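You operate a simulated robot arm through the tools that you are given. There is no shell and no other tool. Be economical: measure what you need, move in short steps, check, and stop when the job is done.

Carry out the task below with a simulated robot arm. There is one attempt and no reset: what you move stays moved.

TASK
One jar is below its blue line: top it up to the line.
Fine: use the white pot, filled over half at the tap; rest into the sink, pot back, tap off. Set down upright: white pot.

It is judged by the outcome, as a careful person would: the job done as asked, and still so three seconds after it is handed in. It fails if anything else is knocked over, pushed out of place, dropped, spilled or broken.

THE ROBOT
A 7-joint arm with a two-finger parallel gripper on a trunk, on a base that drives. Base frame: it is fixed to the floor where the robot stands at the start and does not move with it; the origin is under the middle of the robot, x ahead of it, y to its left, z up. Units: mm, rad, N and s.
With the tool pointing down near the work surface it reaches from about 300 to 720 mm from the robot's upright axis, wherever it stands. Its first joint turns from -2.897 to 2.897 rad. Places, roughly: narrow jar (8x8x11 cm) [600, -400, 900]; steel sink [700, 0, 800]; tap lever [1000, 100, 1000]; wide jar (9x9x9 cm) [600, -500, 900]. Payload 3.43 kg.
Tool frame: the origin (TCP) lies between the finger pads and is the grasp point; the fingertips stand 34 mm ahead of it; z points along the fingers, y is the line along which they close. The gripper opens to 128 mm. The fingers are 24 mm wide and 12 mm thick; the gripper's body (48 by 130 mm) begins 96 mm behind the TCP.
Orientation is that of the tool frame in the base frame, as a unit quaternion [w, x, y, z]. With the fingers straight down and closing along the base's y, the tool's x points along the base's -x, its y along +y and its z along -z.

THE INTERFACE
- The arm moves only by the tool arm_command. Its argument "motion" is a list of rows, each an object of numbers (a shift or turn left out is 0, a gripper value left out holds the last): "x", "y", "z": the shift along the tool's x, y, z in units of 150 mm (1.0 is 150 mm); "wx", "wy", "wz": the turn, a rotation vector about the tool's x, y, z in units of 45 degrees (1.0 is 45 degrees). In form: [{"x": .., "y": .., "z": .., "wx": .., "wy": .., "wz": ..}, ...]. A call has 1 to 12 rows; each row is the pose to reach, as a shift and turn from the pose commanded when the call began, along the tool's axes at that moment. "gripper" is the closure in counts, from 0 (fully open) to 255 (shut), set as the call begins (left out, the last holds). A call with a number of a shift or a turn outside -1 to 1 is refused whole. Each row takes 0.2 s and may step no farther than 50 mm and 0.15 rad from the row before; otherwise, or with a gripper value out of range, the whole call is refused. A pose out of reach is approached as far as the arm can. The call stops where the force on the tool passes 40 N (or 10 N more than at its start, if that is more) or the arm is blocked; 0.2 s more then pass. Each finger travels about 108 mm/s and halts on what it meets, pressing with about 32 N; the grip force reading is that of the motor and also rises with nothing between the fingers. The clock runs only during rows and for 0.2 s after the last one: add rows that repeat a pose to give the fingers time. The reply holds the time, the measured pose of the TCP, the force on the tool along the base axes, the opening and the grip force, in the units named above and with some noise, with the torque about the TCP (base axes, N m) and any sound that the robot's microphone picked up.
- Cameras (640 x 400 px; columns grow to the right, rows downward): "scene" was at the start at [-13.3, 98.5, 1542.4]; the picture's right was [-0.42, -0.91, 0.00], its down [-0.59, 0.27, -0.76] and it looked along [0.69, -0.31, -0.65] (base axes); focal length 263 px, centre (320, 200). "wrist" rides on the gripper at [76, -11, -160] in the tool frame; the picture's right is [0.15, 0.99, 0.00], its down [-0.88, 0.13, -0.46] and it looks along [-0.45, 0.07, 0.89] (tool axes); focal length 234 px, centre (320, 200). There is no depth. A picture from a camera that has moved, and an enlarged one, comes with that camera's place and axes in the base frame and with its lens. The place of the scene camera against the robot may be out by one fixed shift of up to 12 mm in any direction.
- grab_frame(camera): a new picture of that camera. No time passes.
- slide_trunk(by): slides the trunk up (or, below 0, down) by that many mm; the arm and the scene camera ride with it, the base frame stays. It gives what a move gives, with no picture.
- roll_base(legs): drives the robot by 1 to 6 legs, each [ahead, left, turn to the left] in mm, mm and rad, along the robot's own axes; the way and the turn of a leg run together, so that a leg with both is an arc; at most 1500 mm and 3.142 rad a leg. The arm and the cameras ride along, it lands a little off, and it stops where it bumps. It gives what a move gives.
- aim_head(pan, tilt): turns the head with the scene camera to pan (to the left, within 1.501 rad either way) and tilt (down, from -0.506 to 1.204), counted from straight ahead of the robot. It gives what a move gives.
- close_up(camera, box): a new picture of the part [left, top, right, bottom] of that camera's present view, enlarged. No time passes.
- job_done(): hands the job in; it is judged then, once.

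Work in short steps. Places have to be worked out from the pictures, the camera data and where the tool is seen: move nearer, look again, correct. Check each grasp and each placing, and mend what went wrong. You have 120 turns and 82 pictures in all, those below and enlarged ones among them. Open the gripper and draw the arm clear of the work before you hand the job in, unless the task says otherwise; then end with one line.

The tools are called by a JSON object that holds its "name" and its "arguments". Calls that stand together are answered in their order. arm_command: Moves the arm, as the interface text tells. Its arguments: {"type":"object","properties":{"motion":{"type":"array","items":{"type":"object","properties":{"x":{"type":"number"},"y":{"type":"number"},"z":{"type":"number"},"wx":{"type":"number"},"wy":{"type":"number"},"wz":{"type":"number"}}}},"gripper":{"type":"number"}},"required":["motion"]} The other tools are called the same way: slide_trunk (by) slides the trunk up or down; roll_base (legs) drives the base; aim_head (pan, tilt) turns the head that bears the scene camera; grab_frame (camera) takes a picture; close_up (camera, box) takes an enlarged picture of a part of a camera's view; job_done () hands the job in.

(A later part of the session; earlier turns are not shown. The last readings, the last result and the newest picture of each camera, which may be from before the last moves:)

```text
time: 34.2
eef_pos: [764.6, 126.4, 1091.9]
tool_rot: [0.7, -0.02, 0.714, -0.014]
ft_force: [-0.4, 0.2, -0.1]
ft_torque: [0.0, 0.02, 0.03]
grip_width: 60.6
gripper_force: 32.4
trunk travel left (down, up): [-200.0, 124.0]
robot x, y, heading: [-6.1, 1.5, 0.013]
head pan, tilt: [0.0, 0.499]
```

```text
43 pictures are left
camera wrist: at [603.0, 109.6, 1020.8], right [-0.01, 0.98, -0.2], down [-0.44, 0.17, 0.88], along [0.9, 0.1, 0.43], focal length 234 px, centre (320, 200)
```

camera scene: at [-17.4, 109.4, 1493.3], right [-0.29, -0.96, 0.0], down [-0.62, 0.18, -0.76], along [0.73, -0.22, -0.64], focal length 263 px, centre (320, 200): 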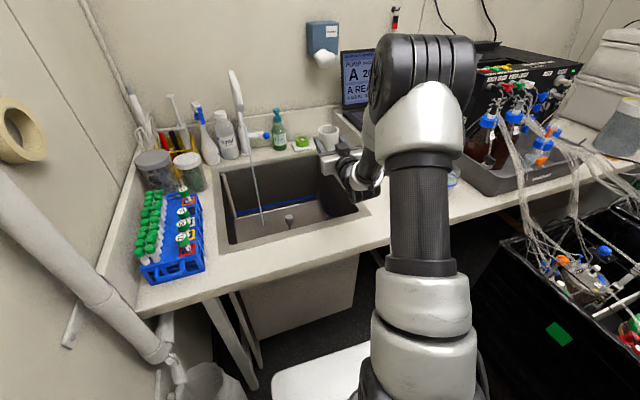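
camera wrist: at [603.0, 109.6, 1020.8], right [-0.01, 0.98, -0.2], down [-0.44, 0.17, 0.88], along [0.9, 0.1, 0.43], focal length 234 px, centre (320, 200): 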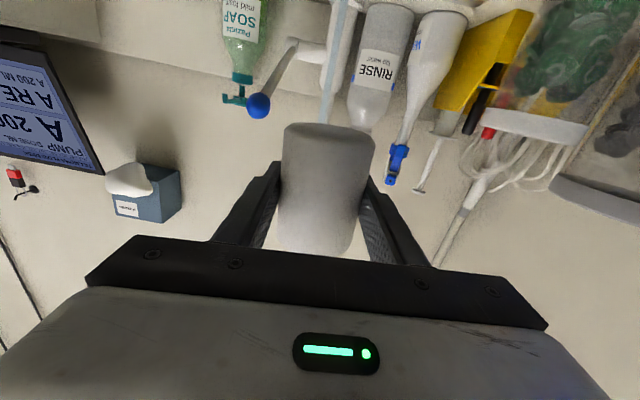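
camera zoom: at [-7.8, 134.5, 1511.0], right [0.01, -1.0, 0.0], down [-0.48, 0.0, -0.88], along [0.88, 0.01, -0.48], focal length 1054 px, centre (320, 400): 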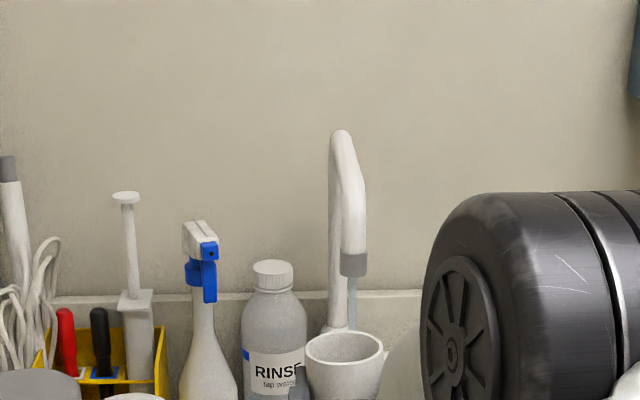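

Stream is at y≈118, x≈877; the pot at y 126 clears the lever ball (y≈50). I advance 111 mm under the nozzle and look right away.

{"name": "arm_command", "arguments": {"motion": [{"z": 0.25}, {"z": 0.5}, {"z": 0.74}]}}

{"name": "close_up", "arguments": {"camera": "scene", "box": [280, 140, 360, 190]}}

```text
time: 35.0
eef_pos: [875.2, 129.4, 1089.7]
tool_rot: [0.699, -0.021, 0.714, -0.014]
ft_force: [-1.6, 0.5, 0.3]
ft_torque: [-0.01, 0.02, -0.03]
grip_width: 60.6
gripper_force: 31.4
trunk travel left (down, up): [-200.0, 124.0]
robot x, y, heading: [-8.2, 2.8, 0.011]
head pan, tilt: [0.0, 0.499]
```

```text
8.00 times, centred on (320, 165) of scene
camera zoom: at [-7.7, 134.6, 1511.1], right [0.01, -1.0, 0.0], down [-0.48, 0.0, -0.88], along [0.88, 0.01, -0.48], focal length 2107 px, centre (320, 480)
```

zoom: 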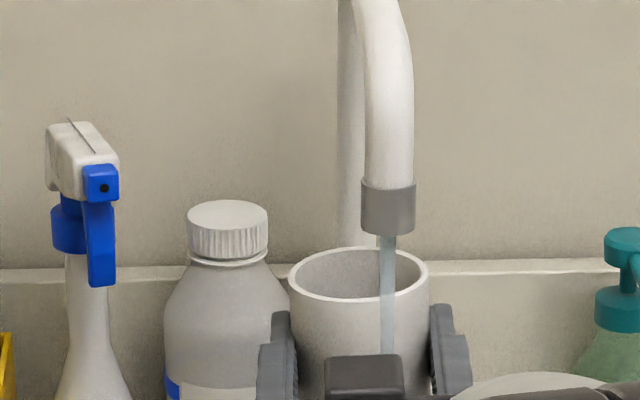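

The stream falls in front of the pot and ~12 mm right of centre, so the nozzle is nearer than I thought. I draw the pot back 38 mm and right 6 mm.

{"name": "arm_command", "arguments": {"motion": [{"z": -0.25, "y": -0.04}]}}

{"name": "close_up", "arguments": {"camera": "scene", "box": [280, 140, 360, 190]}}

```text
time: 35.4
eef_pos: [835.8, 122.2, 1093.7]
tool_rot: [0.7, -0.021, 0.714, -0.015]
ft_force: [-0.4, -0.1, -0.7]
ft_torque: [0.02, -0.04, 0.02]
grip_width: 60.9
gripper_force: 32.0
trunk travel left (down, up): [-200.0, 124.0]
robot x, y, heading: [-11.7, 2.8, 0.01]
head pan, tilt: [0.0, 0.499]
```

```text
8.00 times, centred on (320, 165) of scene
camera zoom: at [-7.6, 134.7, 1511.1], right [0.01, -1.0, 0.0], down [-0.48, 0.0, -0.88], along [0.88, 0.01, -0.48], focal length 2107 px, centre (320, 480)
```

zoom: 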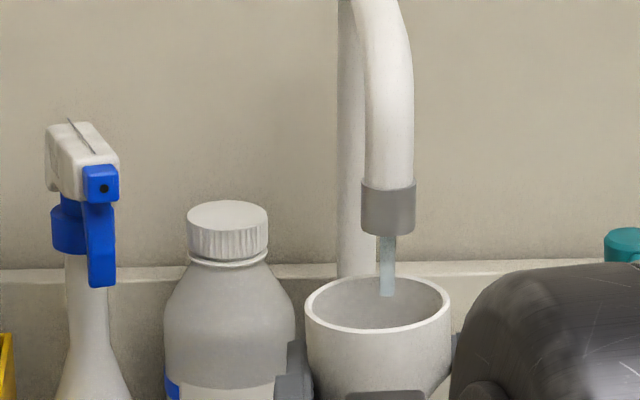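

The stream now falls inside the pot. I hold there about 1.4 s and check the level.

{"name": "arm_command", "arguments": {"motion": [{"x": 0}, {"x": 0}, {"x": 0}, {"x": 0}, {"x": 0}, {"x": 0}]}}

{"name": "close_up", "arguments": {"camera": "scene", "box": [300, 155, 348, 185]}}

```text
time: 36.8
eef_pos: [835.5, 121.7, 1093.0]
tool_rot: [0.699, -0.02, 0.714, -0.016]
ft_force: [0.3, 0.6, -0.8]
ft_torque: [0.0, -0.01, 0.0]
grip_width: 61.0
gripper_force: 32.0
trunk travel left (down, up): [-200.0, 124.0]
robot x, y, heading: [-4.8, 2.1, 0.013]
head pan, tilt: [0.0, 0.499]
```

```text
13.33 times, centred on (324, 170) of scene
camera zoom: at [-7.7, 134.6, 1511.1], right [0.01, -1.0, 0.0], down [-0.48, 0.0, -0.88], along [0.88, 0.01, -0.48], focal length 3512 px, centre (267, 600)
```

zoom: 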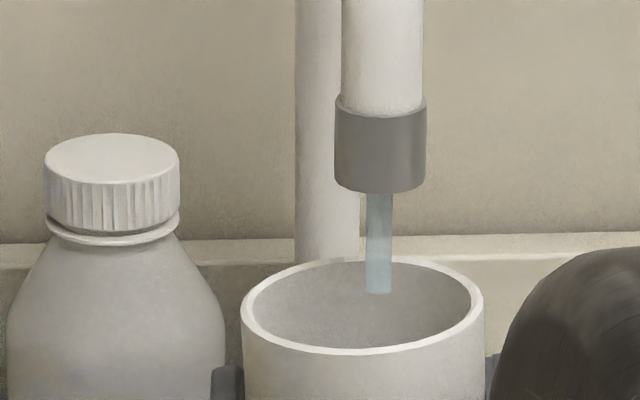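

Nothing visible yet above mid-depth. I hold another 2.6 s.

{"name": "arm_command", "arguments": {"motion": [{"x": 0}, {"x": 0}, {"x": 0}, {"x": 0}, {"x": 0}, {"x": 0}, {"x": 0}, {"x": 0}, {"x": 0}, {"x": 0}, {"x": 0}, {"x": 0}]}}

{"name": "close_up", "arguments": {"camera": "scene", "box": [300, 155, 348, 185]}}

```text
time: 39.4
eef_pos: [837.2, 120.2, 1094.3]
tool_rot: [0.7, -0.021, 0.714, -0.014]
ft_force: [-0.2, 0.5, -2.7]
ft_torque: [-0.02, 0.02, 0.0]
grip_width: 60.6
gripper_force: 31.9
trunk travel left (down, up): [-200.0, 124.0]
robot x, y, heading: [-4.8, 0.1, 0.011]
head pan, tilt: [0.0, 0.499]
```

```text
13.33 times, centred on (324, 170) of scene
camera zoom: at [-7.6, 134.6, 1511.1], right [0.01, -1.0, 0.0], down [-0.48, 0.0, -0.88], along [0.88, 0.01, -0.48], focal length 3512 px, centre (267, 600)
```

zoom: 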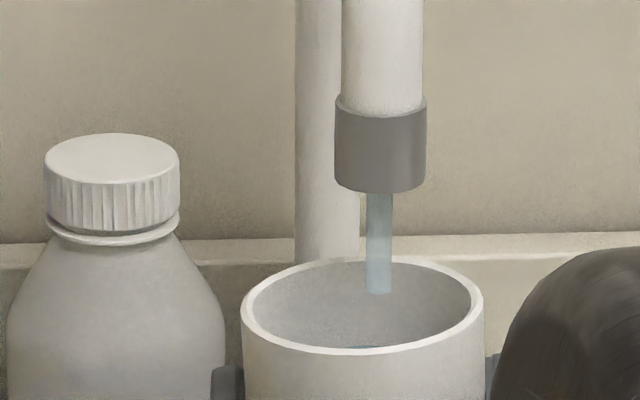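

Water is now visible ~20 mm below the rim (well over half). I draw the pot straight back out of the stream.

{"name": "arm_command", "arguments": {"motion": [{"z": -0.2}, {"z": -0.4}, {"z": -0.6}, {"z": -0.8}]}}

{"name": "close_up", "arguments": {"camera": "scene", "box": [280, 140, 376, 200]}}

```text
time: 40.4
eef_pos: [716.6, 122.4, 1096.8]
tool_rot: [0.7, -0.021, 0.714, -0.015]
ft_force: [-0.3, 0.6, -2.4]
ft_torque: [0.01, -0.02, 0.01]
grip_width: 60.8
gripper_force: 31.6
trunk travel left (down, up): [-200.0, 124.0]
robot x, y, heading: [-0.6, 2.9, 0.009]
head pan, tilt: [0.0, 0.499]
```

```text
6.67 times, centred on (328, 170) of scene
camera zoom: at [-7.6, 134.6, 1511.1], right [0.01, -1.0, 0.0], down [-0.48, 0.0, -0.88], along [0.88, 0.01, -0.48], focal length 1756 px, centre (267, 400)
```

zoom: 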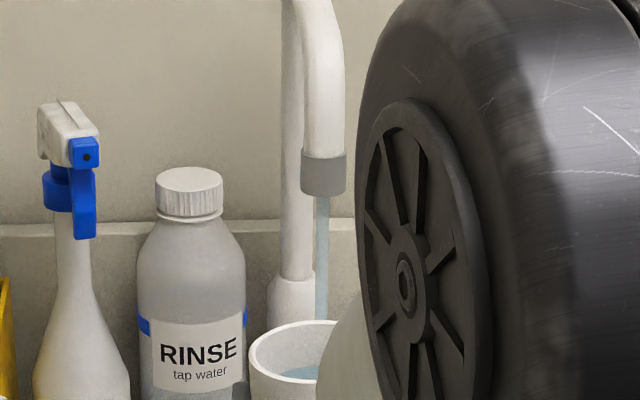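

The pot is over half full and out of the stream. Jars now compute to narrow ≈(556, -364), wide ≈(579, -518), rims ~1005/985. I back away and carry the pot right, a bit higher.

{"name": "arm_command", "arguments": {"motion": [{"x": -0.05, "z": -0.2}, {"x": -0.1, "z": -0.4}, {"x": -0.15, "z": -0.6}, {"x": -0.2, "z": -0.8}, {"x": -0.2, "z": -1.0}, {"x": -0.2, "y": -0.2, "z": -1.0}, {"x": -0.2, "y": -0.4, "z": -1.0}, {"x": -0.2, "y": -0.6, "z": -1.0}, {"x": -0.2, "y": -0.8, "z": -1.0}, {"x": -0.2, "y": -1.0, "z": -1.0}]}}

{"name": "arm_command", "arguments": {"motion": [{"y": -0.2}, {"y": -0.4}, {"y": -0.6}, {"y": -0.8}, {"y": -1.0}]}}

{"name": "aim_head", "arguments": {"pan": -0.75, "tilt": 0.7}}

{"name": "grab_frame", "arguments": {"camera": "scene"}}

{"name": "grab_frame", "arguments": {"camera": "wrist"}}

```text
time: 42.6
eef_pos: [570.0, -27.5, 1138.2]
tool_rot: [0.7, -0.02, 0.714, -0.015]
ft_force: [0.7, 0.3, -1.8]
ft_torque: [0.02, -0.01, 0.0]
grip_width: 60.7
gripper_force: 32.2
trunk travel left (down, up): [-200.0, 124.0]
robot x, y, heading: [-8.6, -1.5, 0.01]
head pan, tilt: [0.0, 0.499]
```

```text
time: 43.8
eef_pos: [569.8, -175.1, 1145.4]
tool_rot: [0.7, -0.021, 0.714, -0.013]
ft_force: [0.1, 0.3, -1.5]
ft_torque: [0.0, 0.04, 0.01]
grip_width: 60.8
gripper_force: 32.3
trunk travel left (down, up): [-200.0, 124.0]
robot x, y, heading: [-6.3, 3.0, 0.01]
head pan, tilt: [0.0, 0.499]
```

```text
time: 44.9
eef_pos: [570.2, -174.0, 1146.7]
tool_rot: [0.7, -0.02, 0.714, -0.015]
ft_force: [0.4, -0.1, -1.4]
ft_torque: [0.03, -0.01, 0.02]
grip_width: 60.8
gripper_force: 32.7
trunk travel left (down, up): [-200.0, 124.0]
robot x, y, heading: [-10.0, 1.3, 0.013]
head pan, tilt: [-0.75, 0.7]
```

```text
37 pictures are left
camera scene: at [-35.9, 76.4, 1493.4], right [-0.67, -0.74, 0.0], down [-0.48, 0.43, -0.77], along [0.56, -0.52, -0.64], focal length 263 px, centre (320, 200)
```

scene: 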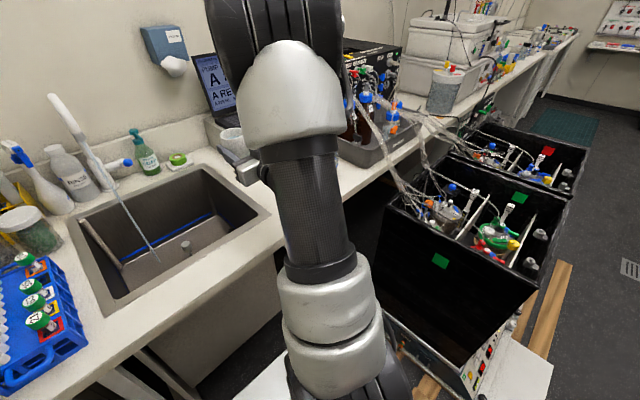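

```text
36 pictures are left
camera wrist: at [409.7, -191.0, 1074.6], right [-0.01, 0.98, -0.2], down [-0.44, 0.17, 0.88], along [0.9, 0.1, 0.43], focal length 234 px, centre (320, 200)
```

wrist: 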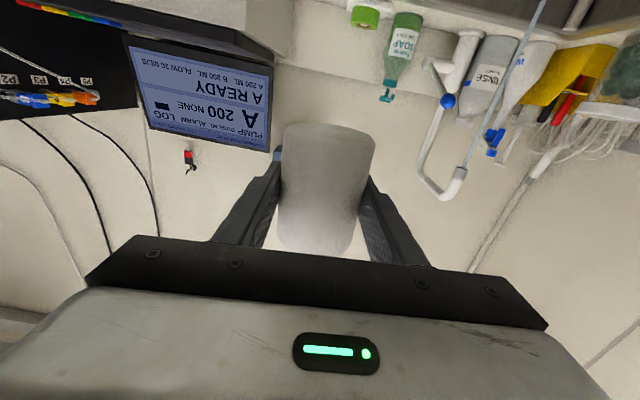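

The elbow blocks the head's view for now; as the arm swings right it should clear. I continue right to y≈-440, staying ~100 mm above the jar rims.

{"name": "arm_command", "arguments": {"motion": [{"y": -0.2}, {"y": -0.4}, {"y": -0.6}, {"y": -0.8}, {"y": -1.0}]}}

{"name": "arm_command", "arguments": {"motion": [{"y": -0.2}, {"y": -0.4}, {"y": -0.6}, {"y": -0.8}]}}

{"name": "grab_frame", "arguments": {"camera": "scene"}}

{"name": "grab_frame", "arguments": {"camera": "wrist"}}

```text
time: 46.1
eef_pos: [570.6, -326.1, 1150.7]
tool_rot: [0.699, -0.021, 0.714, -0.014]
ft_force: [0.9, 0.5, -1.9]
ft_torque: [0.0, 0.0, -0.02]
grip_width: 60.9
gripper_force: 32.2
trunk travel left (down, up): [-200.0, 124.0]
robot x, y, heading: [-6.7, 2.1, 0.012]
head pan, tilt: [-0.75, 0.7]
```

```text
time: 47.1
eef_pos: [575.2, -447.8, 1156.7]
tool_rot: [0.699, -0.021, 0.715, -0.015]
ft_force: [-0.1, 0.9, -2.8]
ft_torque: [0.02, 0.01, -0.04]
grip_width: 61.0
gripper_force: 32.2
trunk travel left (down, up): [-200.0, 124.0]
robot x, y, heading: [-5.5, -2.9, 0.007]
head pan, tilt: [-0.75, 0.7]
```

```text
35 pictures are left
camera scene: at [-35.9, 76.3, 1493.3], right [-0.68, -0.74, 0.0], down [-0.48, 0.43, -0.76], along [0.56, -0.52, -0.64], focal length 263 px, centre (320, 200)
```

scene: 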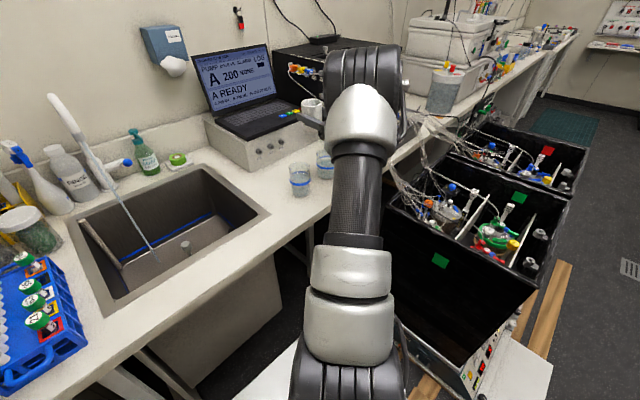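

```text
34 pictures are left
camera wrist: at [414.7, -463.5, 1085.0], right [-0.01, 0.98, -0.19], down [-0.44, 0.17, 0.88], along [0.9, 0.1, 0.43], focal length 234 px, centre (320, 200)
```

wrist: 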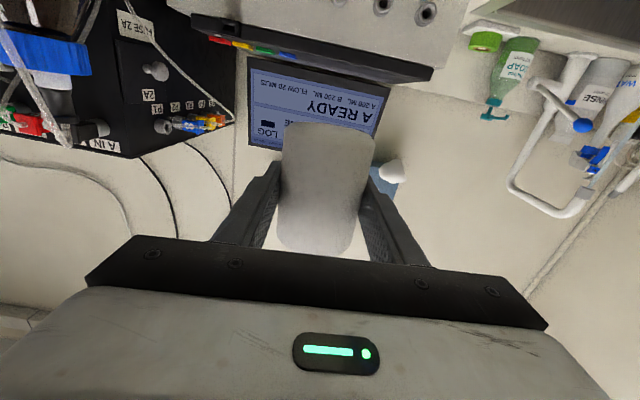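

The wide jar peeks out at the arm's left edge. I yaw the tool ~25° left about the pot, which swings the wrist and elbow further right.

{"name": "arm_command", "arguments": {"motion": [{"wx": -0.14}, {"wx": -0.28}, {"wx": -0.42}, {"wx": -0.56}]}}

{"name": "close_up", "arguments": {"camera": "scene", "box": [260, 80, 420, 200]}}

```text
time: 48.1
eef_pos: [573.7, -447.9, 1156.3]
tool_rot: [0.678, -0.174, 0.7, 0.142]
ft_force: [0.8, 0.7, -2.0]
ft_torque: [-0.01, 0.06, -0.02]
grip_width: 60.6
gripper_force: 31.4
trunk travel left (down, up): [-200.0, 124.0]
robot x, y, heading: [-7.7, 0.3, 0.014]
head pan, tilt: [-0.75, 0.7]
```

```text
3.33 times, centred on (340, 140) of scene
camera zoom: at [-36.0, 76.3, 1493.4], right [-0.68, -0.74, 0.0], down [-0.48, 0.43, -0.76], along [0.56, -0.52, -0.64], focal length 878 px, centre (253, 400)
```

zoom: 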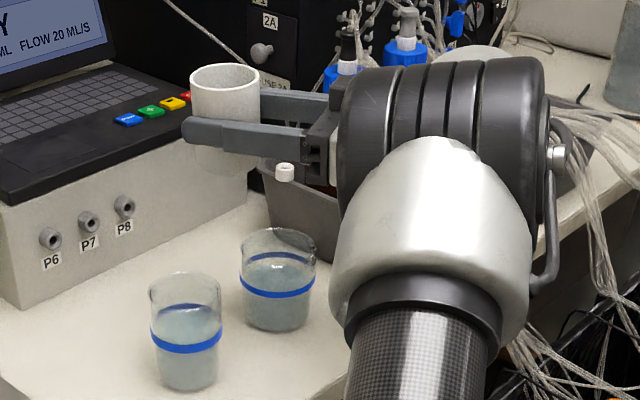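

Excellent view: the wide jar is clearly below its line. I estimate it at (580, -524), rim ~985. I lower the pot to TCP (561, -485, 1050), left of the jar, and check alignment before tilting.

{"name": "arm_command", "arguments": {"motion": [{"x": 0.1, "y": -0.08, "z": -0.08}, {"x": 0.25, "y": -0.158, "z": -0.157}, {"x": 0.4, "y": -0.158, "z": -0.157}, {"x": 0.56, "y": -0.158, "z": -0.157}, {"x": 0.72, "y": -0.158, "z": -0.157}]}}

{"name": "close_up", "arguments": {"camera": "scene", "box": [260, 80, 420, 200]}}

{"name": "grab_frame", "arguments": {"camera": "wrist"}}

```text
time: 49.3
eef_pos: [560.1, -486.3, 1051.5]
tool_rot: [0.678, -0.172, 0.7, 0.141]
ft_force: [-0.1, 0.0, -0.8]
ft_torque: [0.02, 0.01, -0.01]
grip_width: 60.6
gripper_force: 31.7
trunk travel left (down, up): [-200.0, 124.0]
robot x, y, heading: [-6.8, 2.7, 0.012]
head pan, tilt: [-0.75, 0.7]
```

```text
3.33 times, centred on (340, 140) of scene
camera zoom: at [-36.0, 76.3, 1493.4], right [-0.67, -0.74, 0.0], down [-0.48, 0.43, -0.76], along [0.56, -0.52, -0.64], focal length 878 px, centre (253, 400)
```

zoom: 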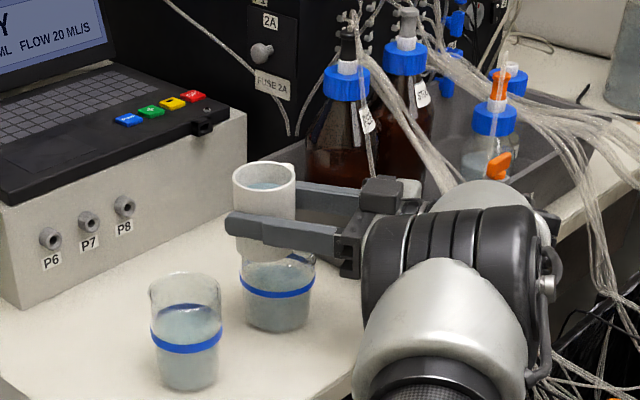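

```text
31 pictures are left
camera wrist: at [419.9, -567.6, 982.6], right [-0.43, 0.88, -0.18], down [-0.45, -0.04, 0.89], along [0.78, 0.47, 0.41], focal length 234 px, centre (320, 200)
```

wrist: 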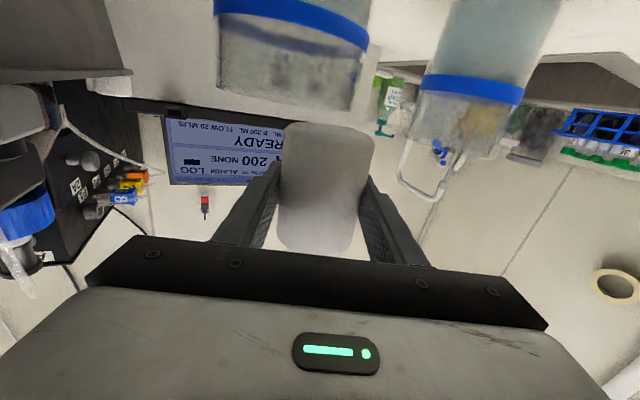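

From the wrist view the jar centre is at (580, -515), about 32 mm right of the pot axis; I want ~42 for the lip. I shift 10 mm left, then roll the pot right to ~40°.

{"name": "arm_command", "arguments": {"motion": [{"y": 0.07, "z": 0.05}, {"y": 0.07, "z": 0.05, "wz": 0.18}, {"y": 0.07, "z": 0.05, "wz": 0.36}, {"y": 0.07, "z": 0.05, "wz": 0.54}, {"y": 0.07, "z": 0.05, "wz": 0.72}, {"y": 0.07, "z": 0.05, "wz": 0.88}]}}

{"name": "close_up", "arguments": {"camera": "scene", "box": [300, 100, 380, 160]}}

```text
time: 50.7
eef_pos: [560.8, -471.2, 1051.0]
tool_rot: [0.589, 0.075, 0.717, 0.365]
ft_force: [1.2, 0.2, -2.1]
ft_torque: [-0.04, 0.0, 0.01]
grip_width: 60.5
gripper_force: 31.8
trunk travel left (down, up): [-200.0, 124.0]
robot x, y, heading: [-4.2, 2.1, 0.013]
head pan, tilt: [-0.75, 0.7]
```

```text
6.67 times, centred on (340, 130) of scene
camera zoom: at [-36.0, 76.3, 1493.4], right [-0.67, -0.74, 0.0], down [-0.48, 0.43, -0.76], along [0.56, -0.52, -0.64], focal length 1756 px, centre (187, 667)
```

zoom: 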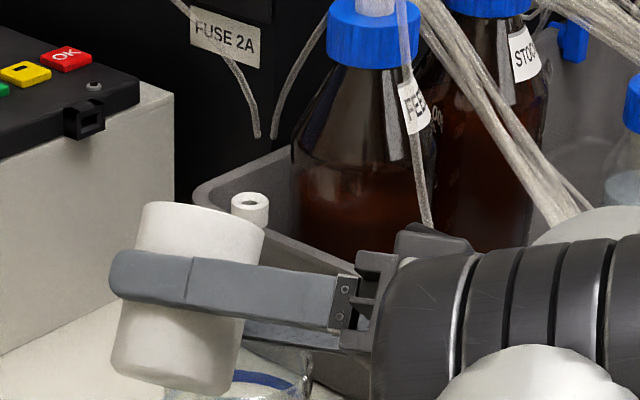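

Tilt goes the right way and the lip is over the jar. I roll ~10° further (to ~50°) and look at the stream and jar.

{"name": "arm_command", "arguments": {"motion": [{"wz": 0.12}, {"wz": 0.22}, {"wz": 0.22}]}}

{"name": "close_up", "arguments": {"camera": "scene", "box": [300, 110, 380, 170]}}

{"name": "grab_frame", "arguments": {"camera": "wrist"}}

```text
time: 51.5
eef_pos: [562.5, -471.3, 1050.3]
tool_rot: [0.557, 0.136, 0.708, 0.413]
ft_force: [0.0, -0.4, -1.0]
ft_torque: [-0.02, 0.0, 0.0]
grip_width: 60.7
gripper_force: 31.9
trunk travel left (down, up): [-200.0, 124.0]
robot x, y, heading: [-6.4, -1.0, 0.008]
head pan, tilt: [-0.75, 0.7]
```

```text
6.67 times, centred on (340, 140) of scene
camera zoom: at [-36.0, 76.3, 1493.4], right [-0.67, -0.74, 0.0], down [-0.48, 0.43, -0.76], along [0.56, -0.52, -0.64], focal length 1756 px, centre (187, 600)
```

zoom: 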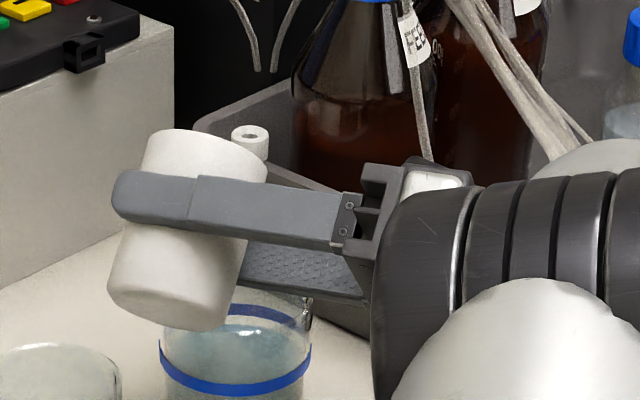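

```text
28 pictures are left
camera wrist: at [395.5, -497.8, 997.6], right [-0.31, 0.71, 0.63], down [-0.14, -0.69, 0.71], along [0.94, 0.13, 0.32], focal length 234 px, centre (320, 200)
```

wrist: 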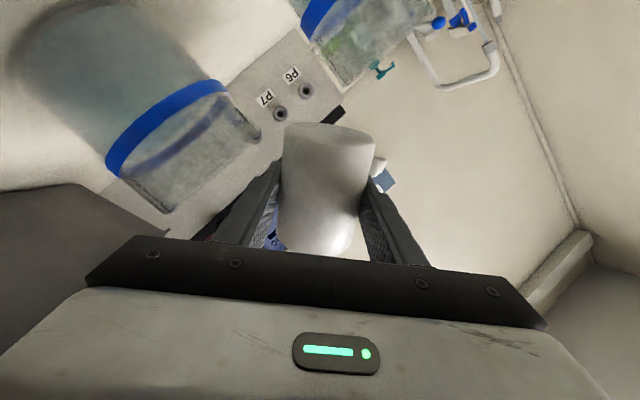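

The wrist view shows the jar well. I zoom on it to read the level.

{"name": "close_up", "arguments": {"camera": "wrist", "box": [60, 30, 300, 230]}}

```text
2.00 times, centred on (180, 130) of wrist
camera zoom: at [395.5, -497.8, 997.6], right [-0.31, 0.71, 0.63], down [-0.14, -0.69, 0.71], along [0.94, 0.13, 0.32], focal length 468 px, centre (600, 340)
```

zoom: 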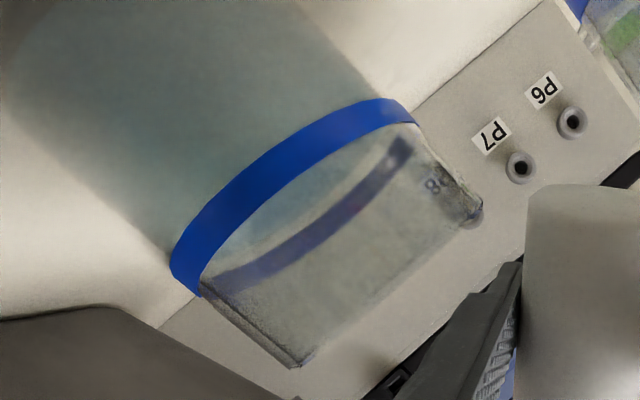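

The level has risen; I zoom closer in the scene view to judge the remaining gap against the back line.

{"name": "close_up", "arguments": {"camera": "scene", "box": [312, 138, 352, 168]}}

```text
13.33 times, centred on (332, 153) of scene
camera zoom: at [-36.0, 76.3, 1493.4], right [-0.67, -0.74, 0.0], down [-0.48, 0.43, -0.76], along [0.56, -0.52, -0.64], focal length 3512 px, centre (160, 827)
```

zoom: 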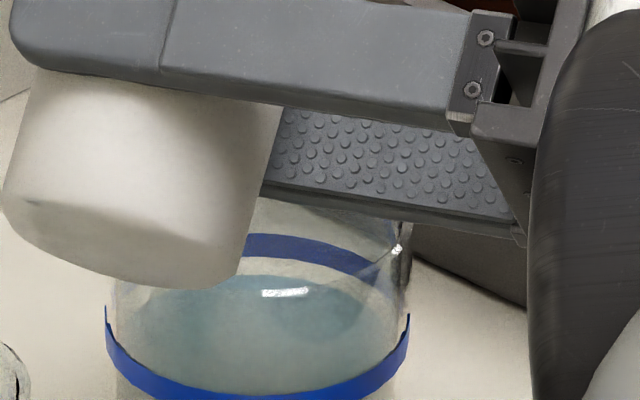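

About 5–9 mm remain (bottom to middle of the band). I roll another ~8°.

{"name": "arm_command", "arguments": {"motion": [{"wz": 0.09}, {"wz": 0.18}, {"wz": 0.18}, {"wz": 0.18}]}}

{"name": "close_up", "arguments": {"camera": "scene", "box": [312, 138, 352, 168]}}

```text
time: 52.5
eef_pos: [563.4, -470.0, 1049.9]
tool_rot: [0.526, 0.186, 0.696, 0.451]
ft_force: [-1.1, 0.5, -1.4]
ft_torque: [-0.03, 0.02, 0.01]
grip_width: 60.7
gripper_force: 32.1
trunk travel left (down, up): [-200.0, 124.0]
robot x, y, heading: [-5.6, 0.5, 0.014]
head pan, tilt: [-0.75, 0.7]
```

```text
13.33 times, centred on (332, 153) of scene
camera zoom: at [-36.0, 76.3, 1493.4], right [-0.67, -0.74, 0.0], down [-0.48, 0.43, -0.76], along [0.56, -0.52, -0.64], focal length 3512 px, centre (160, 827)
```

zoom: 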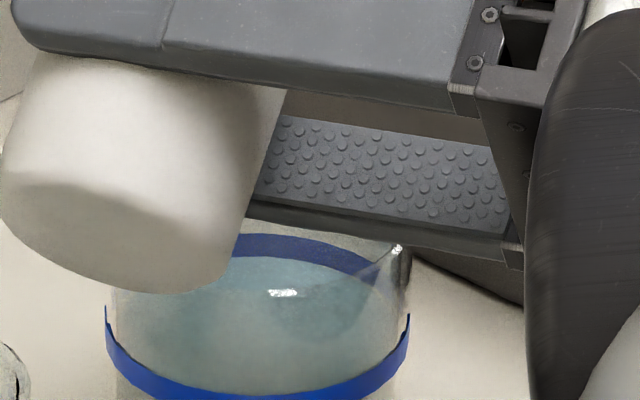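

The surface now meets the band's lower edge. I compare with the reference narrow jar before the last few ml.

{"name": "close_up", "arguments": {"camera": "scene", "box": [280, 155, 320, 185]}}

```text
13.33 times, centred on (300, 170) of scene
camera zoom: at [-36.0, 76.3, 1493.4], right [-0.67, -0.74, 0.0], down [-0.48, 0.43, -0.76], along [0.56, -0.52, -0.64], focal length 3512 px, centre (587, 600)
```

zoom: 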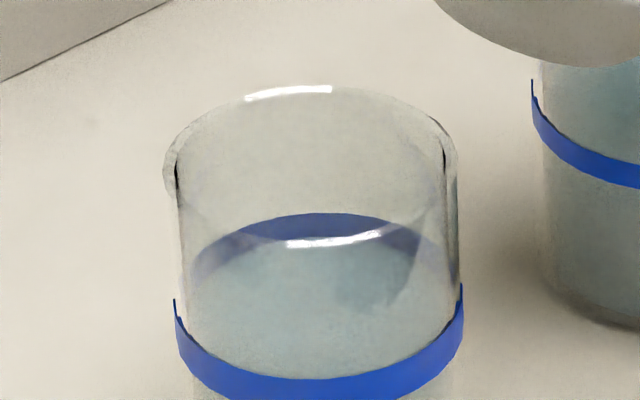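

The narrow jar's surface sits at much the same place on its band. I add just a touch more (~2.5° of roll) so the level is clearly on the line.

{"name": "arm_command", "arguments": {"motion": [{"wz": 0.06}, {"wz": 0.06}, {"wz": 0.06}]}}

{"name": "close_up", "arguments": {"camera": "scene", "box": [312, 138, 352, 168]}}

```text
time: 53.3
eef_pos: [562.4, -471.3, 1049.5]
tool_rot: [0.516, 0.203, 0.692, 0.462]
ft_force: [1.2, 0.1, -1.9]
ft_torque: [-0.02, 0.04, -0.01]
grip_width: 60.6
gripper_force: 32.0
trunk travel left (down, up): [-200.0, 124.0]
robot x, y, heading: [-9.7, 1.1, 0.01]
head pan, tilt: [-0.75, 0.7]
```

```text
13.33 times, centred on (332, 153) of scene
camera zoom: at [-36.0, 76.3, 1493.4], right [-0.67, -0.74, 0.0], down [-0.48, 0.43, -0.76], along [0.56, -0.52, -0.64], focal length 3512 px, centre (160, 827)
```

zoom: 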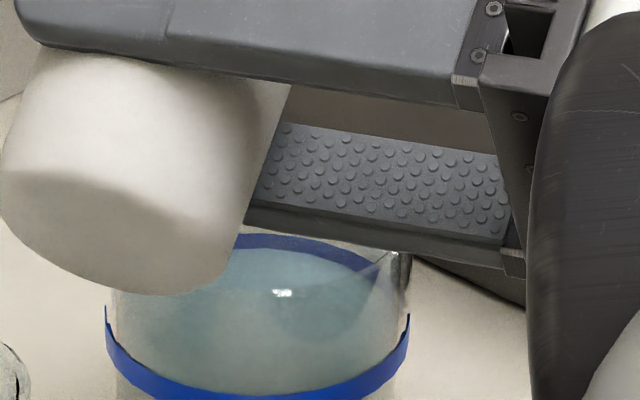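

The surface now lies at the middle of the back band: on the line. I roll the pot back upright and lift.

{"name": "arm_command", "arguments": {"motion": [{"wz": -0.19}, {"wz": -0.38}, {"wz": -0.57}, {"wz": -0.76}, {"wz": -0.94}]}}

{"name": "arm_command", "arguments": {"motion": [{"wz": -0.19}, {"wz": -0.4}]}}

{"name": "arm_command", "arguments": {"motion": [{"x": -0.2}, {"x": -0.4}, {"x": -0.6}]}}

{"name": "close_up", "arguments": {"camera": "scene", "box": [280, 80, 400, 180]}}

```text
time: 54.5
eef_pos: [562.8, -471.6, 1049.3]
tool_rot: [0.648, -0.062, 0.718, 0.246]
ft_force: [0.8, -1.4, -1.8]
ft_torque: [0.0, 0.03, -0.03]
grip_width: 60.8
gripper_force: 31.8
trunk travel left (down, up): [-200.0, 124.0]
robot x, y, heading: [-7.9, 2.9, 0.01]
head pan, tilt: [-0.75, 0.7]
```

```text
refused: row 2 steps farther than a row can; nothing moved
```

```text
time: 55.3
eef_pos: [575.5, -490.8, 1136.6]
tool_rot: [0.648, -0.061, 0.718, 0.246]
ft_force: [-0.7, 0.6, -1.5]
ft_torque: [-0.03, -0.02, -0.03]
grip_width: 60.7
gripper_force: 31.8
trunk travel left (down, up): [-200.0, 124.0]
robot x, y, heading: [-8.4, -0.9, 0.006]
head pan, tilt: [-0.75, 0.7]
```

```text
4.00 times, centred on (340, 130) of scene
camera zoom: at [-36.0, 76.3, 1493.3], right [-0.67, -0.74, 0.0], down [-0.48, 0.43, -0.76], along [0.56, -0.52, -0.64], focal length 1054 px, centre (240, 480)
```

zoom: 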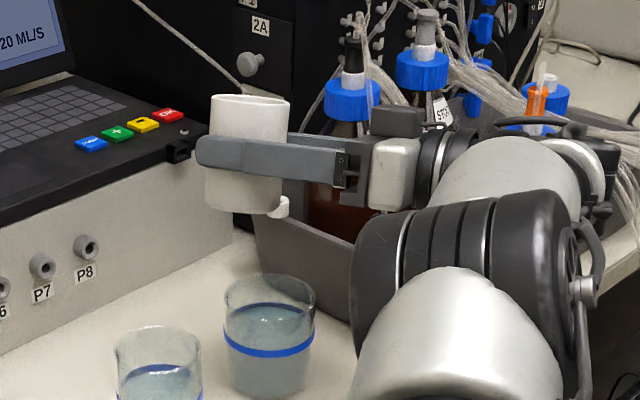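

One un-roll was refused (step too big); still tilted 18° but not pouring. I finish rolling upright and inspect the jar unobstructed.

{"name": "arm_command", "arguments": {"motion": [{"wz": -0.18}, {"wz": -0.36}, {"wz": -0.4}]}}

{"name": "close_up", "arguments": {"camera": "scene", "box": [284, 140, 364, 190]}}

```text
time: 56.1
eef_pos: [576.2, -492.1, 1137.1]
tool_rot: [0.679, -0.173, 0.7, 0.142]
ft_force: [0.2, 1.3, -1.1]
ft_torque: [0.01, 0.02, 0.03]
grip_width: 60.8
gripper_force: 32.0
trunk travel left (down, up): [-200.0, 124.0]
robot x, y, heading: [-10.1, 0.6, 0.006]
head pan, tilt: [-0.75, 0.7]
```

```text
8.00 times, centred on (324, 165) of scene
camera zoom: at [-36.0, 76.3, 1493.4], right [-0.67, -0.74, 0.0], down [-0.48, 0.43, -0.76], along [0.56, -0.52, -0.64], focal length 2107 px, centre (288, 480)
```

zoom: 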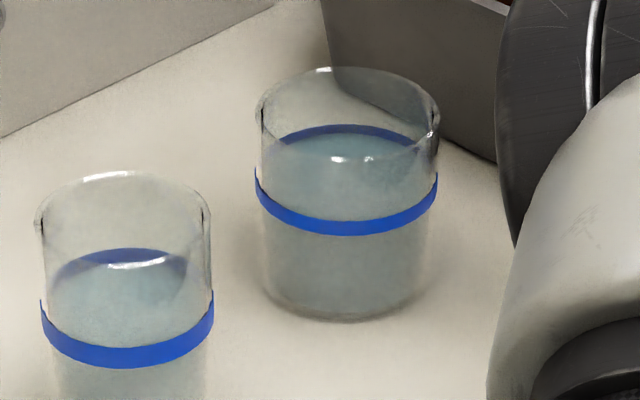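

The wide jar is exactly on its line, nothing spilled. I undo the yaw and carry the pot left over the sink.

{"name": "arm_command", "arguments": {"motion": [{"wx": 0.14}, {"wx": 0.28}, {"wx": 0.42}, {"wx": 0.56}]}}

{"name": "arm_command", "arguments": {"motion": [{"y": 0.25}, {"y": 0.5}, {"y": 0.75}, {"y": 1.0}]}}

{"name": "arm_command", "arguments": {"motion": [{"y": 0.25}, {"y": 0.5}, {"y": 0.75}, {"y": 1.0}]}}

{"name": "arm_command", "arguments": {"motion": [{"y": 0.25}, {"y": 0.5}, {"y": 0.75}, {"y": 1.0}, {"y": 1.0, "z": 0.25}, {"y": 1.0, "z": 0.5}, {"y": 1.0, "z": 0.7}]}}

{"name": "aim_head", "arguments": {"pan": 0.0, "tilt": 0.7}}

{"name": "grab_frame", "arguments": {"camera": "scene"}}

```text
time: 57.1
eef_pos: [575.0, -492.7, 1136.2]
tool_rot: [0.7, -0.02, 0.714, -0.016]
ft_force: [0.1, 0.5, -0.4]
ft_torque: [-0.02, -0.02, 0.01]
grip_width: 60.8
gripper_force: 32.0
trunk travel left (down, up): [-200.0, 124.0]
robot x, y, heading: [-5.2, 1.7, 0.014]
head pan, tilt: [-0.75, 0.7]
```

```text
time: 58.1
eef_pos: [576.6, -343.3, 1127.3]
tool_rot: [0.7, -0.021, 0.714, -0.015]
ft_force: [-0.1, -0.5, -1.1]
ft_torque: [0.02, -0.02, 0.05]
grip_width: 60.9
gripper_force: 31.4
trunk travel left (down, up): [-200.0, 124.0]
robot x, y, heading: [-8.7, -2.3, 0.007]
head pan, tilt: [-0.75, 0.7]
```

```text
time: 59.1
eef_pos: [574.6, -192.1, 1121.7]
tool_rot: [0.7, -0.02, 0.714, -0.015]
ft_force: [0.2, -0.2, -1.0]
ft_torque: [0.01, 0.04, 0.0]
grip_width: 60.5
gripper_force: 32.2
trunk travel left (down, up): [-200.0, 124.0]
robot x, y, heading: [-9.5, 4.8, 0.005]
head pan, tilt: [-0.75, 0.7]
```

```text
time: 60.7
eef_pos: [676.5, -41.3, 1111.1]
tool_rot: [0.699, -0.021, 0.714, -0.015]
ft_force: [-0.1, 0.2, -0.9]
ft_torque: [-0.01, 0.01, -0.01]
grip_width: 60.6
gripper_force: 32.3
trunk travel left (down, up): [-200.0, 124.0]
robot x, y, heading: [-6.8, 4.4, 0.015]
head pan, tilt: [-0.75, 0.7]
```

```text
time: 61.8
eef_pos: [676.9, -41.0, 1110.3]
tool_rot: [0.7, -0.02, 0.714, -0.015]
ft_force: [-0.7, -0.6, -0.8]
ft_torque: [-0.01, 0.01, 0.01]
grip_width: 60.5
gripper_force: 32.7
trunk travel left (down, up): [-200.0, 124.0]
robot x, y, heading: [-3.3, 4.3, 0.009]
head pan, tilt: [0.0, 0.7]
```

```text
20 pictures are left
camera scene: at [-13.7, 134.5, 1493.4], right [0.01, -1.0, 0.0], down [-0.64, -0.01, -0.76], along [0.76, 0.01, -0.64], focal length 263 px, centre (320, 200)
```

scene: 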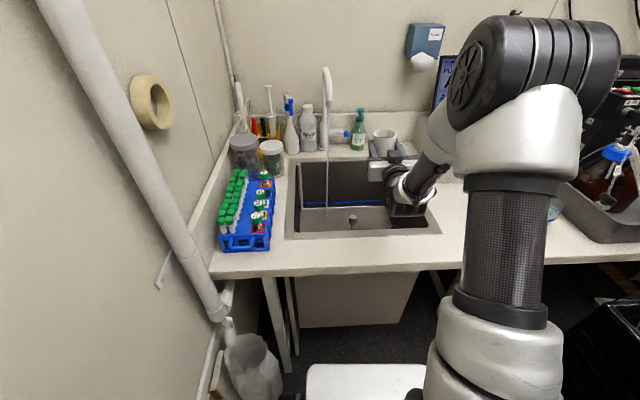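

Pot is over the sink. I lower 50 mm, shift a little left, and roll to empty it in stages up to ~120°.

{"name": "arm_command", "arguments": {"motion": [{"x": 0.2, "y": 0.12}, {"x": 0.37, "y": 0.25}, {"x": 0.37, "y": 0.25, "wz": 0.18}, {"x": 0.37, "y": 0.25, "wz": 0.36}, {"x": 0.37, "y": 0.25, "wz": 0.54}, {"x": 0.37, "y": 0.25, "wz": 0.72}, {"x": 0.37, "y": 0.25, "wz": 0.9}]}}

{"name": "arm_command", "arguments": {"motion": [{"wz": 0.18}, {"wz": 0.36}, {"wz": 0.54}, {"wz": 0.72}, {"wz": 0.9}]}}

{"name": "arm_command", "arguments": {"motion": [{"wz": 0.18}, {"wz": 0.36}, {"wz": 0.54}, {"wz": 0.72}, {"wz": 0.72}, {"wz": 0.72}, {"wz": 0.72}]}}

{"name": "close_up", "arguments": {"camera": "scene", "box": [280, 100, 440, 240]}}

```text
time: 63.4
eef_pos: [675.5, -7.8, 1055.8]
tool_rot: [0.661, 0.229, 0.677, 0.229]
ft_force: [0.2, -0.8, -0.5]
ft_torque: [-0.02, -0.03, -0.03]
grip_width: 60.8
gripper_force: 32.3
trunk travel left (down, up): [-200.0, 124.0]
robot x, y, heading: [-9.4, 2.8, 0.006]
head pan, tilt: [0.0, 0.7]
```

```text
time: 64.6
eef_pos: [674.7, -8.8, 1055.1]
tool_rot: [0.541, 0.45, 0.555, 0.444]
ft_force: [0.3, -0.3, -0.8]
ft_torque: [-0.01, 0.03, 0.03]
grip_width: 60.8
gripper_force: 31.8
trunk travel left (down, up): [-200.0, 124.0]
robot x, y, heading: [-3.1, 6.5, 0.011]
head pan, tilt: [0.0, 0.7]
```

```text
time: 66.2
eef_pos: [675.3, -6.7, 1056.4]
tool_rot: [0.396, 0.585, 0.409, 0.577]
ft_force: [-0.1, 0.3, -0.8]
ft_torque: [0.02, 0.05, -0.01]
grip_width: 60.7
gripper_force: 31.6
trunk travel left (down, up): [-200.0, 124.0]
robot x, y, heading: [-4.7, 3.0, 0.012]
head pan, tilt: [0.0, 0.7]
```

```text
2.86 times, centred on (360, 170) of scene
camera zoom: at [-13.8, 134.6, 1493.4], right [0.01, -1.0, 0.0], down [-0.64, -0.01, -0.76], along [0.76, 0.01, -0.64], focal length 753 px, centre (206, 286)
```

zoom: 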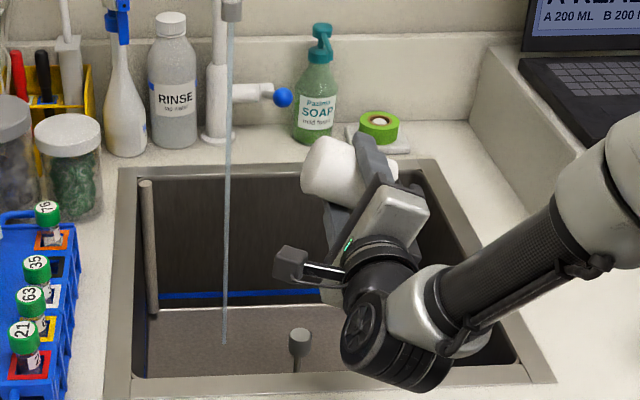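

Pot is fully tipped (113°) and drained into the sink. I roll it back upright and raise it.

{"name": "arm_command", "arguments": {"motion": [{"wz": -0.18}, {"wz": -0.36}, {"wz": -0.54}, {"wz": -0.72}, {"wz": -0.9}]}}

{"name": "arm_command", "arguments": {"motion": [{"wz": -0.18}, {"wz": -0.36}, {"wz": -0.54}, {"wz": -0.72}, {"wz": -0.9}]}}

{"name": "arm_command", "arguments": {"motion": [{"wz": -0.18}, {"wz": -0.36}, {"wz": -0.54}, {"wz": -0.72}]}}

{"name": "arm_command", "arguments": {"motion": [{"x": -0.2}, {"x": -0.4}, {"x": -0.4, "y": -0.25}, {"x": -0.4, "y": -0.5}, {"x": -0.4, "y": -0.75}, {"x": -0.4, "y": -1.0}]}}

```text
time: 67.4
eef_pos: [676.7, -7.8, 1055.4]
tool_rot: [0.572, 0.408, 0.587, 0.403]
ft_force: [-0.1, -0.1, -0.8]
ft_torque: [-0.01, -0.01, 0.01]
grip_width: 60.8
gripper_force: 32.2
trunk travel left (down, up): [-200.0, 124.0]
robot x, y, heading: [-4.8, 5.6, 0.01]
head pan, tilt: [0.0, 0.7]
```

```text
time: 68.6
eef_pos: [675.8, -8.1, 1055.5]
tool_rot: [0.676, 0.179, 0.691, 0.18]
ft_force: [-0.4, -0.3, -0.2]
ft_torque: [0.0, 0.01, -0.02]
grip_width: 60.7
gripper_force: 31.6
trunk travel left (down, up): [-200.0, 124.0]
robot x, y, heading: [-8.6, 1.0, 0.011]
head pan, tilt: [0.0, 0.7]
```

```text
time: 69.6
eef_pos: [674.1, -7.0, 1055.0]
tool_rot: [0.7, -0.022, 0.714, -0.014]
ft_force: [0.1, 0.5, 0.3]
ft_torque: [0.03, 0.0, -0.01]
grip_width: 60.8
gripper_force: 32.1
trunk travel left (down, up): [-200.0, 124.0]
robot x, y, heading: [-7.5, 0.7, 0.008]
head pan, tilt: [0.0, 0.7]
```

```text
time: 71.0
eef_pos: [677.6, -154.2, 1122.1]
tool_rot: [0.7, -0.02, 0.714, -0.014]
ft_force: [-1.1, 0.5, -0.3]
ft_torque: [-0.01, -0.01, 0.0]
grip_width: 60.3
gripper_force: 32.1
trunk travel left (down, up): [-200.0, 124.0]
robot x, y, heading: [-8.5, 3.6, 0.01]
head pan, tilt: [0.0, 0.7]
```

Upright again at (678, -154, 1122). I drive back 202 mm to bring the pot over its home spot.

{"name": "roll_base", "arguments": {"legs": [[-202, 0, 0]]}}

{"name": "aim_head", "arguments": {"pan": -0.3, "tilt": 0.7}}

```text
time: 72.7
eef_pos: [470.0, -152.9, 1122.3]
tool_rot: [0.7, -0.022, 0.714, -0.014]
ft_force: [0.1, -0.4, 0.2]
ft_torque: [0.01, 0.0, -0.03]
grip_width: 60.9
gripper_force: 32.2
trunk travel left (down, up): [-200.0, 124.0]
robot x, y, heading: [-217.7, -0.5, 0.016]
head pan, tilt: [0.0, 0.7]
```

```text
time: 73.5
eef_pos: [470.2, -154.3, 1121.0]
tool_rot: [0.7, -0.021, 0.714, -0.014]
ft_force: [1.0, 0.1, -0.2]
ft_torque: [0.02, -0.01, 0.03]
grip_width: 60.7
gripper_force: 31.9
trunk travel left (down, up): [-200.0, 124.0]
robot x, y, heading: [-216.4, -0.6, 0.009]
head pan, tilt: [-0.3, 0.7]
```

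I lower most of the way toward (476, -150), then check.

{"name": "arm_command", "arguments": {"motion": [{"x": 0.25, "y": 0.095, "z": 0.05}, {"x": 0.5, "y": 0.095, "z": 0.05}, {"x": 0.75, "y": 0.095, "z": 0.055}, {"x": 1.0, "y": 0.095, "z": 0.06}]}}

{"name": "arm_command", "arguments": {"motion": [{"x": 0.06}, {"x": 0.1}]}}

{"name": "close_up", "arguments": {"camera": "scene", "box": [300, 150, 380, 200]}}

```text
time: 74.5
eef_pos: [477.2, -145.8, 969.8]
tool_rot: [0.7, -0.021, 0.714, -0.014]
ft_force: [-0.3, -0.5, 0.9]
ft_torque: [0.0, 0.01, 0.03]
grip_width: 60.8
gripper_force: 31.6
trunk travel left (down, up): [-200.0, 124.0]
robot x, y, heading: [-210.4, -1.9, 0.016]
head pan, tilt: [-0.3, 0.7]
```

```text
time: 75.1
eef_pos: [476.4, -147.2, 955.2]
tool_rot: [0.7, -0.02, 0.714, -0.015]
ft_force: [0.1, -0.1, -0.8]
ft_torque: [-0.02, 0.0, -0.01]
grip_width: 60.8
gripper_force: 32.2
trunk travel left (down, up): [-200.0, 124.0]
robot x, y, heading: [-212.6, -1.5, 0.012]
head pan, tilt: [-0.3, 0.7]
```

```text
8.00 times, centred on (340, 175) of scene
camera zoom: at [-225.3, 107.1, 1493.4], right [-0.28, -0.96, 0.0], down [-0.62, 0.18, -0.76], along [0.73, -0.22, -0.64], focal length 2107 px, centre (160, 400)
```

zoom: 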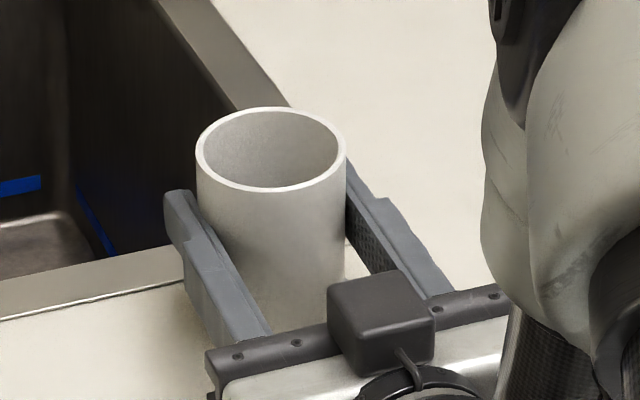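

The pot is empty, upright and ~7 mm above the counter at its home. I set it down gently.

{"name": "arm_command", "arguments": {"motion": [{"x": 0.02, "y": -0.01}, {"x": 0.035, "y": -0.02}, {"x": 0.045, "y": -0.02}]}}

```text
time: 75.9
eef_pos: [475.5, -151.7, 950.4]
tool_rot: [0.7, -0.021, 0.714, -0.014]
ft_force: [-0.2, -0.1, -1.1]
ft_torque: [0.03, -0.02, 0.01]
grip_width: 60.9
gripper_force: 32.7
trunk travel left (down, up): [-200.0, 124.0]
robot x, y, heading: [-213.9, -7.4, 0.009]
head pan, tilt: [-0.3, 0.7]
```

No contact yet; I creep down a few more mm watching the force.

{"name": "arm_command", "arguments": {"motion": [{"x": 0.01}, {"x": 0.018}]}}

{"name": "arm_command", "arguments": {"motion": [{"x": 0.006}, {"x": 0.012}]}}

```text
time: 76.5
eef_pos: [475.7, -152.6, 947.4]
tool_rot: [0.701, -0.021, 0.713, -0.013]
ft_force: [-1.8, 0.5, 4.1]
ft_torque: [0.2, 0.06, 0.03]
grip_width: 60.4
gripper_force: 32.4
trunk travel left (down, up): [-200.0, 124.0]
robot x, y, heading: [-217.3, -0.5, 0.01]
head pan, tilt: [-0.3, 0.7]
```

```text
time: 77.1
eef_pos: [475.3, -152.4, 948.5]
tool_rot: [0.702, -0.021, 0.712, -0.015]
ft_force: [0.0, 0.6, 14.5]
ft_torque: [0.39, -0.03, 0.02]
grip_width: 60.8
gripper_force: 31.5
trunk travel left (down, up): [-200.0, 124.0]
robot x, y, heading: [-214.0, 0.7, 0.012]
head pan, tilt: [-0.3, 0.7]
```

Firm contact. I ease up 1 mm, open fully, then back straight out.

{"name": "arm_command", "arguments": {"motion": [{"x": -0.01}]}}

{"name": "arm_command", "arguments": {"motion": [{"x": 0}, {"x": 0}, {"x": 0}, {"z": -0.1}, {"z": -0.3}, {"z": -0.55}, {"z": -0.8}], "gripper": 0}}

{"name": "close_up", "arguments": {"camera": "scene", "box": [300, 150, 380, 200]}}

```text
time: 77.5
eef_pos: [476.0, -151.7, 947.1]
tool_rot: [0.701, -0.021, 0.713, -0.014]
ft_force: [3.2, -0.2, 12.0]
ft_torque: [0.33, -0.23, -0.14]
grip_width: 60.7
gripper_force: 32.1
trunk travel left (down, up): [-200.0, 124.0]
robot x, y, heading: [-215.4, 0.5, 0.015]
head pan, tilt: [-0.3, 0.7]
```

```text
time: 79.1
eef_pos: [356.4, -153.3, 949.1]
tool_rot: [0.7, -0.022, 0.714, -0.014]
ft_force: [-0.4, -0.3, -1.0]
ft_torque: [-0.01, -0.03, -0.01]
grip_width: 127.7
gripper_force: 0.0
trunk travel left (down, up): [-200.0, 124.0]
robot x, y, heading: [-215.4, -1.0, 0.009]
head pan, tilt: [-0.3, 0.7]
```

```text
8.00 times, centred on (340, 175) of scene
camera zoom: at [-225.2, 107.2, 1493.4], right [-0.28, -0.96, 0.0], down [-0.62, 0.18, -0.76], along [0.73, -0.22, -0.64], focal length 2107 px, centre (160, 400)
```

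zoom: 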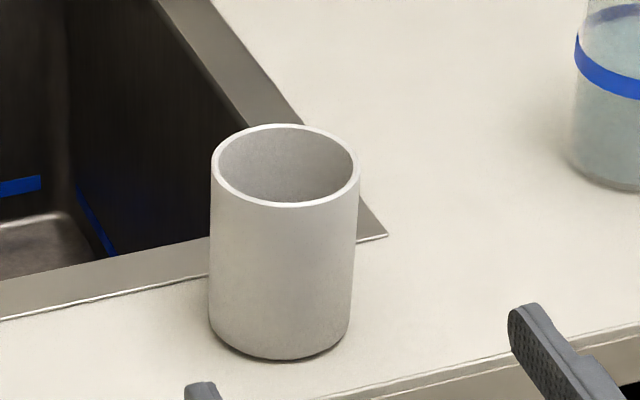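

The pot stands upright at home, empty. Next the tap: I raise clear, drive forward, and line up with the lever again.

{"name": "arm_command", "arguments": {"motion": [{"x": -0.25}, {"x": -0.5}, {"x": -0.75}, {"x": -1.0}], "gripper": 155}}

{"name": "roll_base", "arguments": {"legs": [[215, 0, 0]]}}

{"name": "arm_command", "arguments": {"motion": [{"y": 0.2, "z": 0.2}, {"y": 0.4, "z": 0.4}, {"y": 0.6, "z": 0.6}, {"y": 0.8, "z": 0.8}, {"y": 1.0, "z": 1.0}]}}

```text
time: 80.1
eef_pos: [357.1, -145.1, 1100.2]
tool_rot: [0.699, -0.022, 0.715, -0.014]
ft_force: [-0.2, -0.6, -0.5]
ft_torque: [-0.03, 0.01, 0.01]
grip_width: 50.3
gripper_force: 0.1
trunk travel left (down, up): [-200.0, 124.0]
robot x, y, heading: [-213.6, -2.7, 0.015]
head pan, tilt: [-0.3, 0.7]
```

```text
time: 81.7
eef_pos: [571.2, -135.4, 1100.3]
tool_rot: [0.7, -0.024, 0.714, -0.011]
ft_force: [-0.5, 0.2, -0.5]
ft_torque: [0.0, 0.01, -0.02]
grip_width: 50.2
gripper_force: 0.1
trunk travel left (down, up): [-200.0, 124.0]
robot x, y, heading: [0.7, -1.9, 0.026]
head pan, tilt: [-0.3, 0.7]
```

```text
time: 82.9
eef_pos: [717.4, 17.2, 1089.9]
tool_rot: [0.7, -0.025, 0.714, -0.01]
ft_force: [-0.5, -0.9, -1.1]
ft_torque: [0.0, 0.01, -0.01]
grip_width: 50.2
gripper_force: 0.0
trunk travel left (down, up): [-200.0, 124.0]
robot x, y, heading: [0.3, -1.5, 0.022]
head pan, tilt: [-0.3, 0.7]
```

I go to the pre-grasp at about (820, 51, 1060) and look.

{"name": "arm_command", "arguments": {"motion": [{"x": 0.1, "y": 0.12, "z": 0.2}, {"x": 0.19, "y": 0.23, "z": 0.45}, {"x": 0.19, "y": 0.23, "z": 0.68}]}}

{"name": "grab_frame", "arguments": {"camera": "wrist"}}

```text
time: 83.7
eef_pos: [817.4, 53.4, 1058.6]
tool_rot: [0.699, -0.025, 0.714, -0.011]
ft_force: [0.1, 0.7, 0.5]
ft_torque: [-0.02, -0.01, 0.02]
grip_width: 50.4
gripper_force: 0.0
trunk travel left (down, up): [-200.0, 124.0]
robot x, y, heading: [0.5, -1.3, 0.021]
head pan, tilt: [-0.3, 0.7]
```

```text
16 pictures are left
camera wrist: at [657.2, 35.1, 987.0], right [-0.02, 0.98, -0.2], down [-0.44, 0.16, 0.88], along [0.9, 0.11, 0.43], focal length 234 px, centre (320, 200)
```

wrist: 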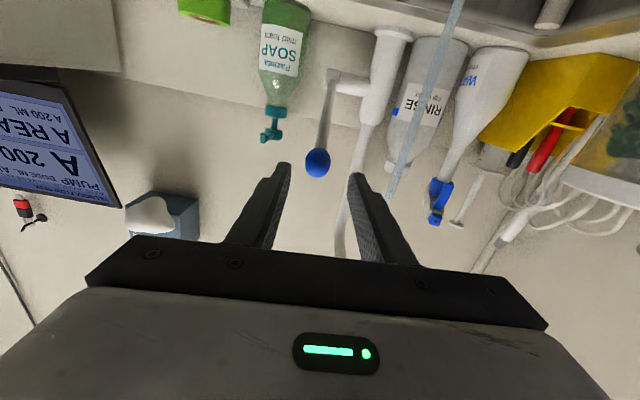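

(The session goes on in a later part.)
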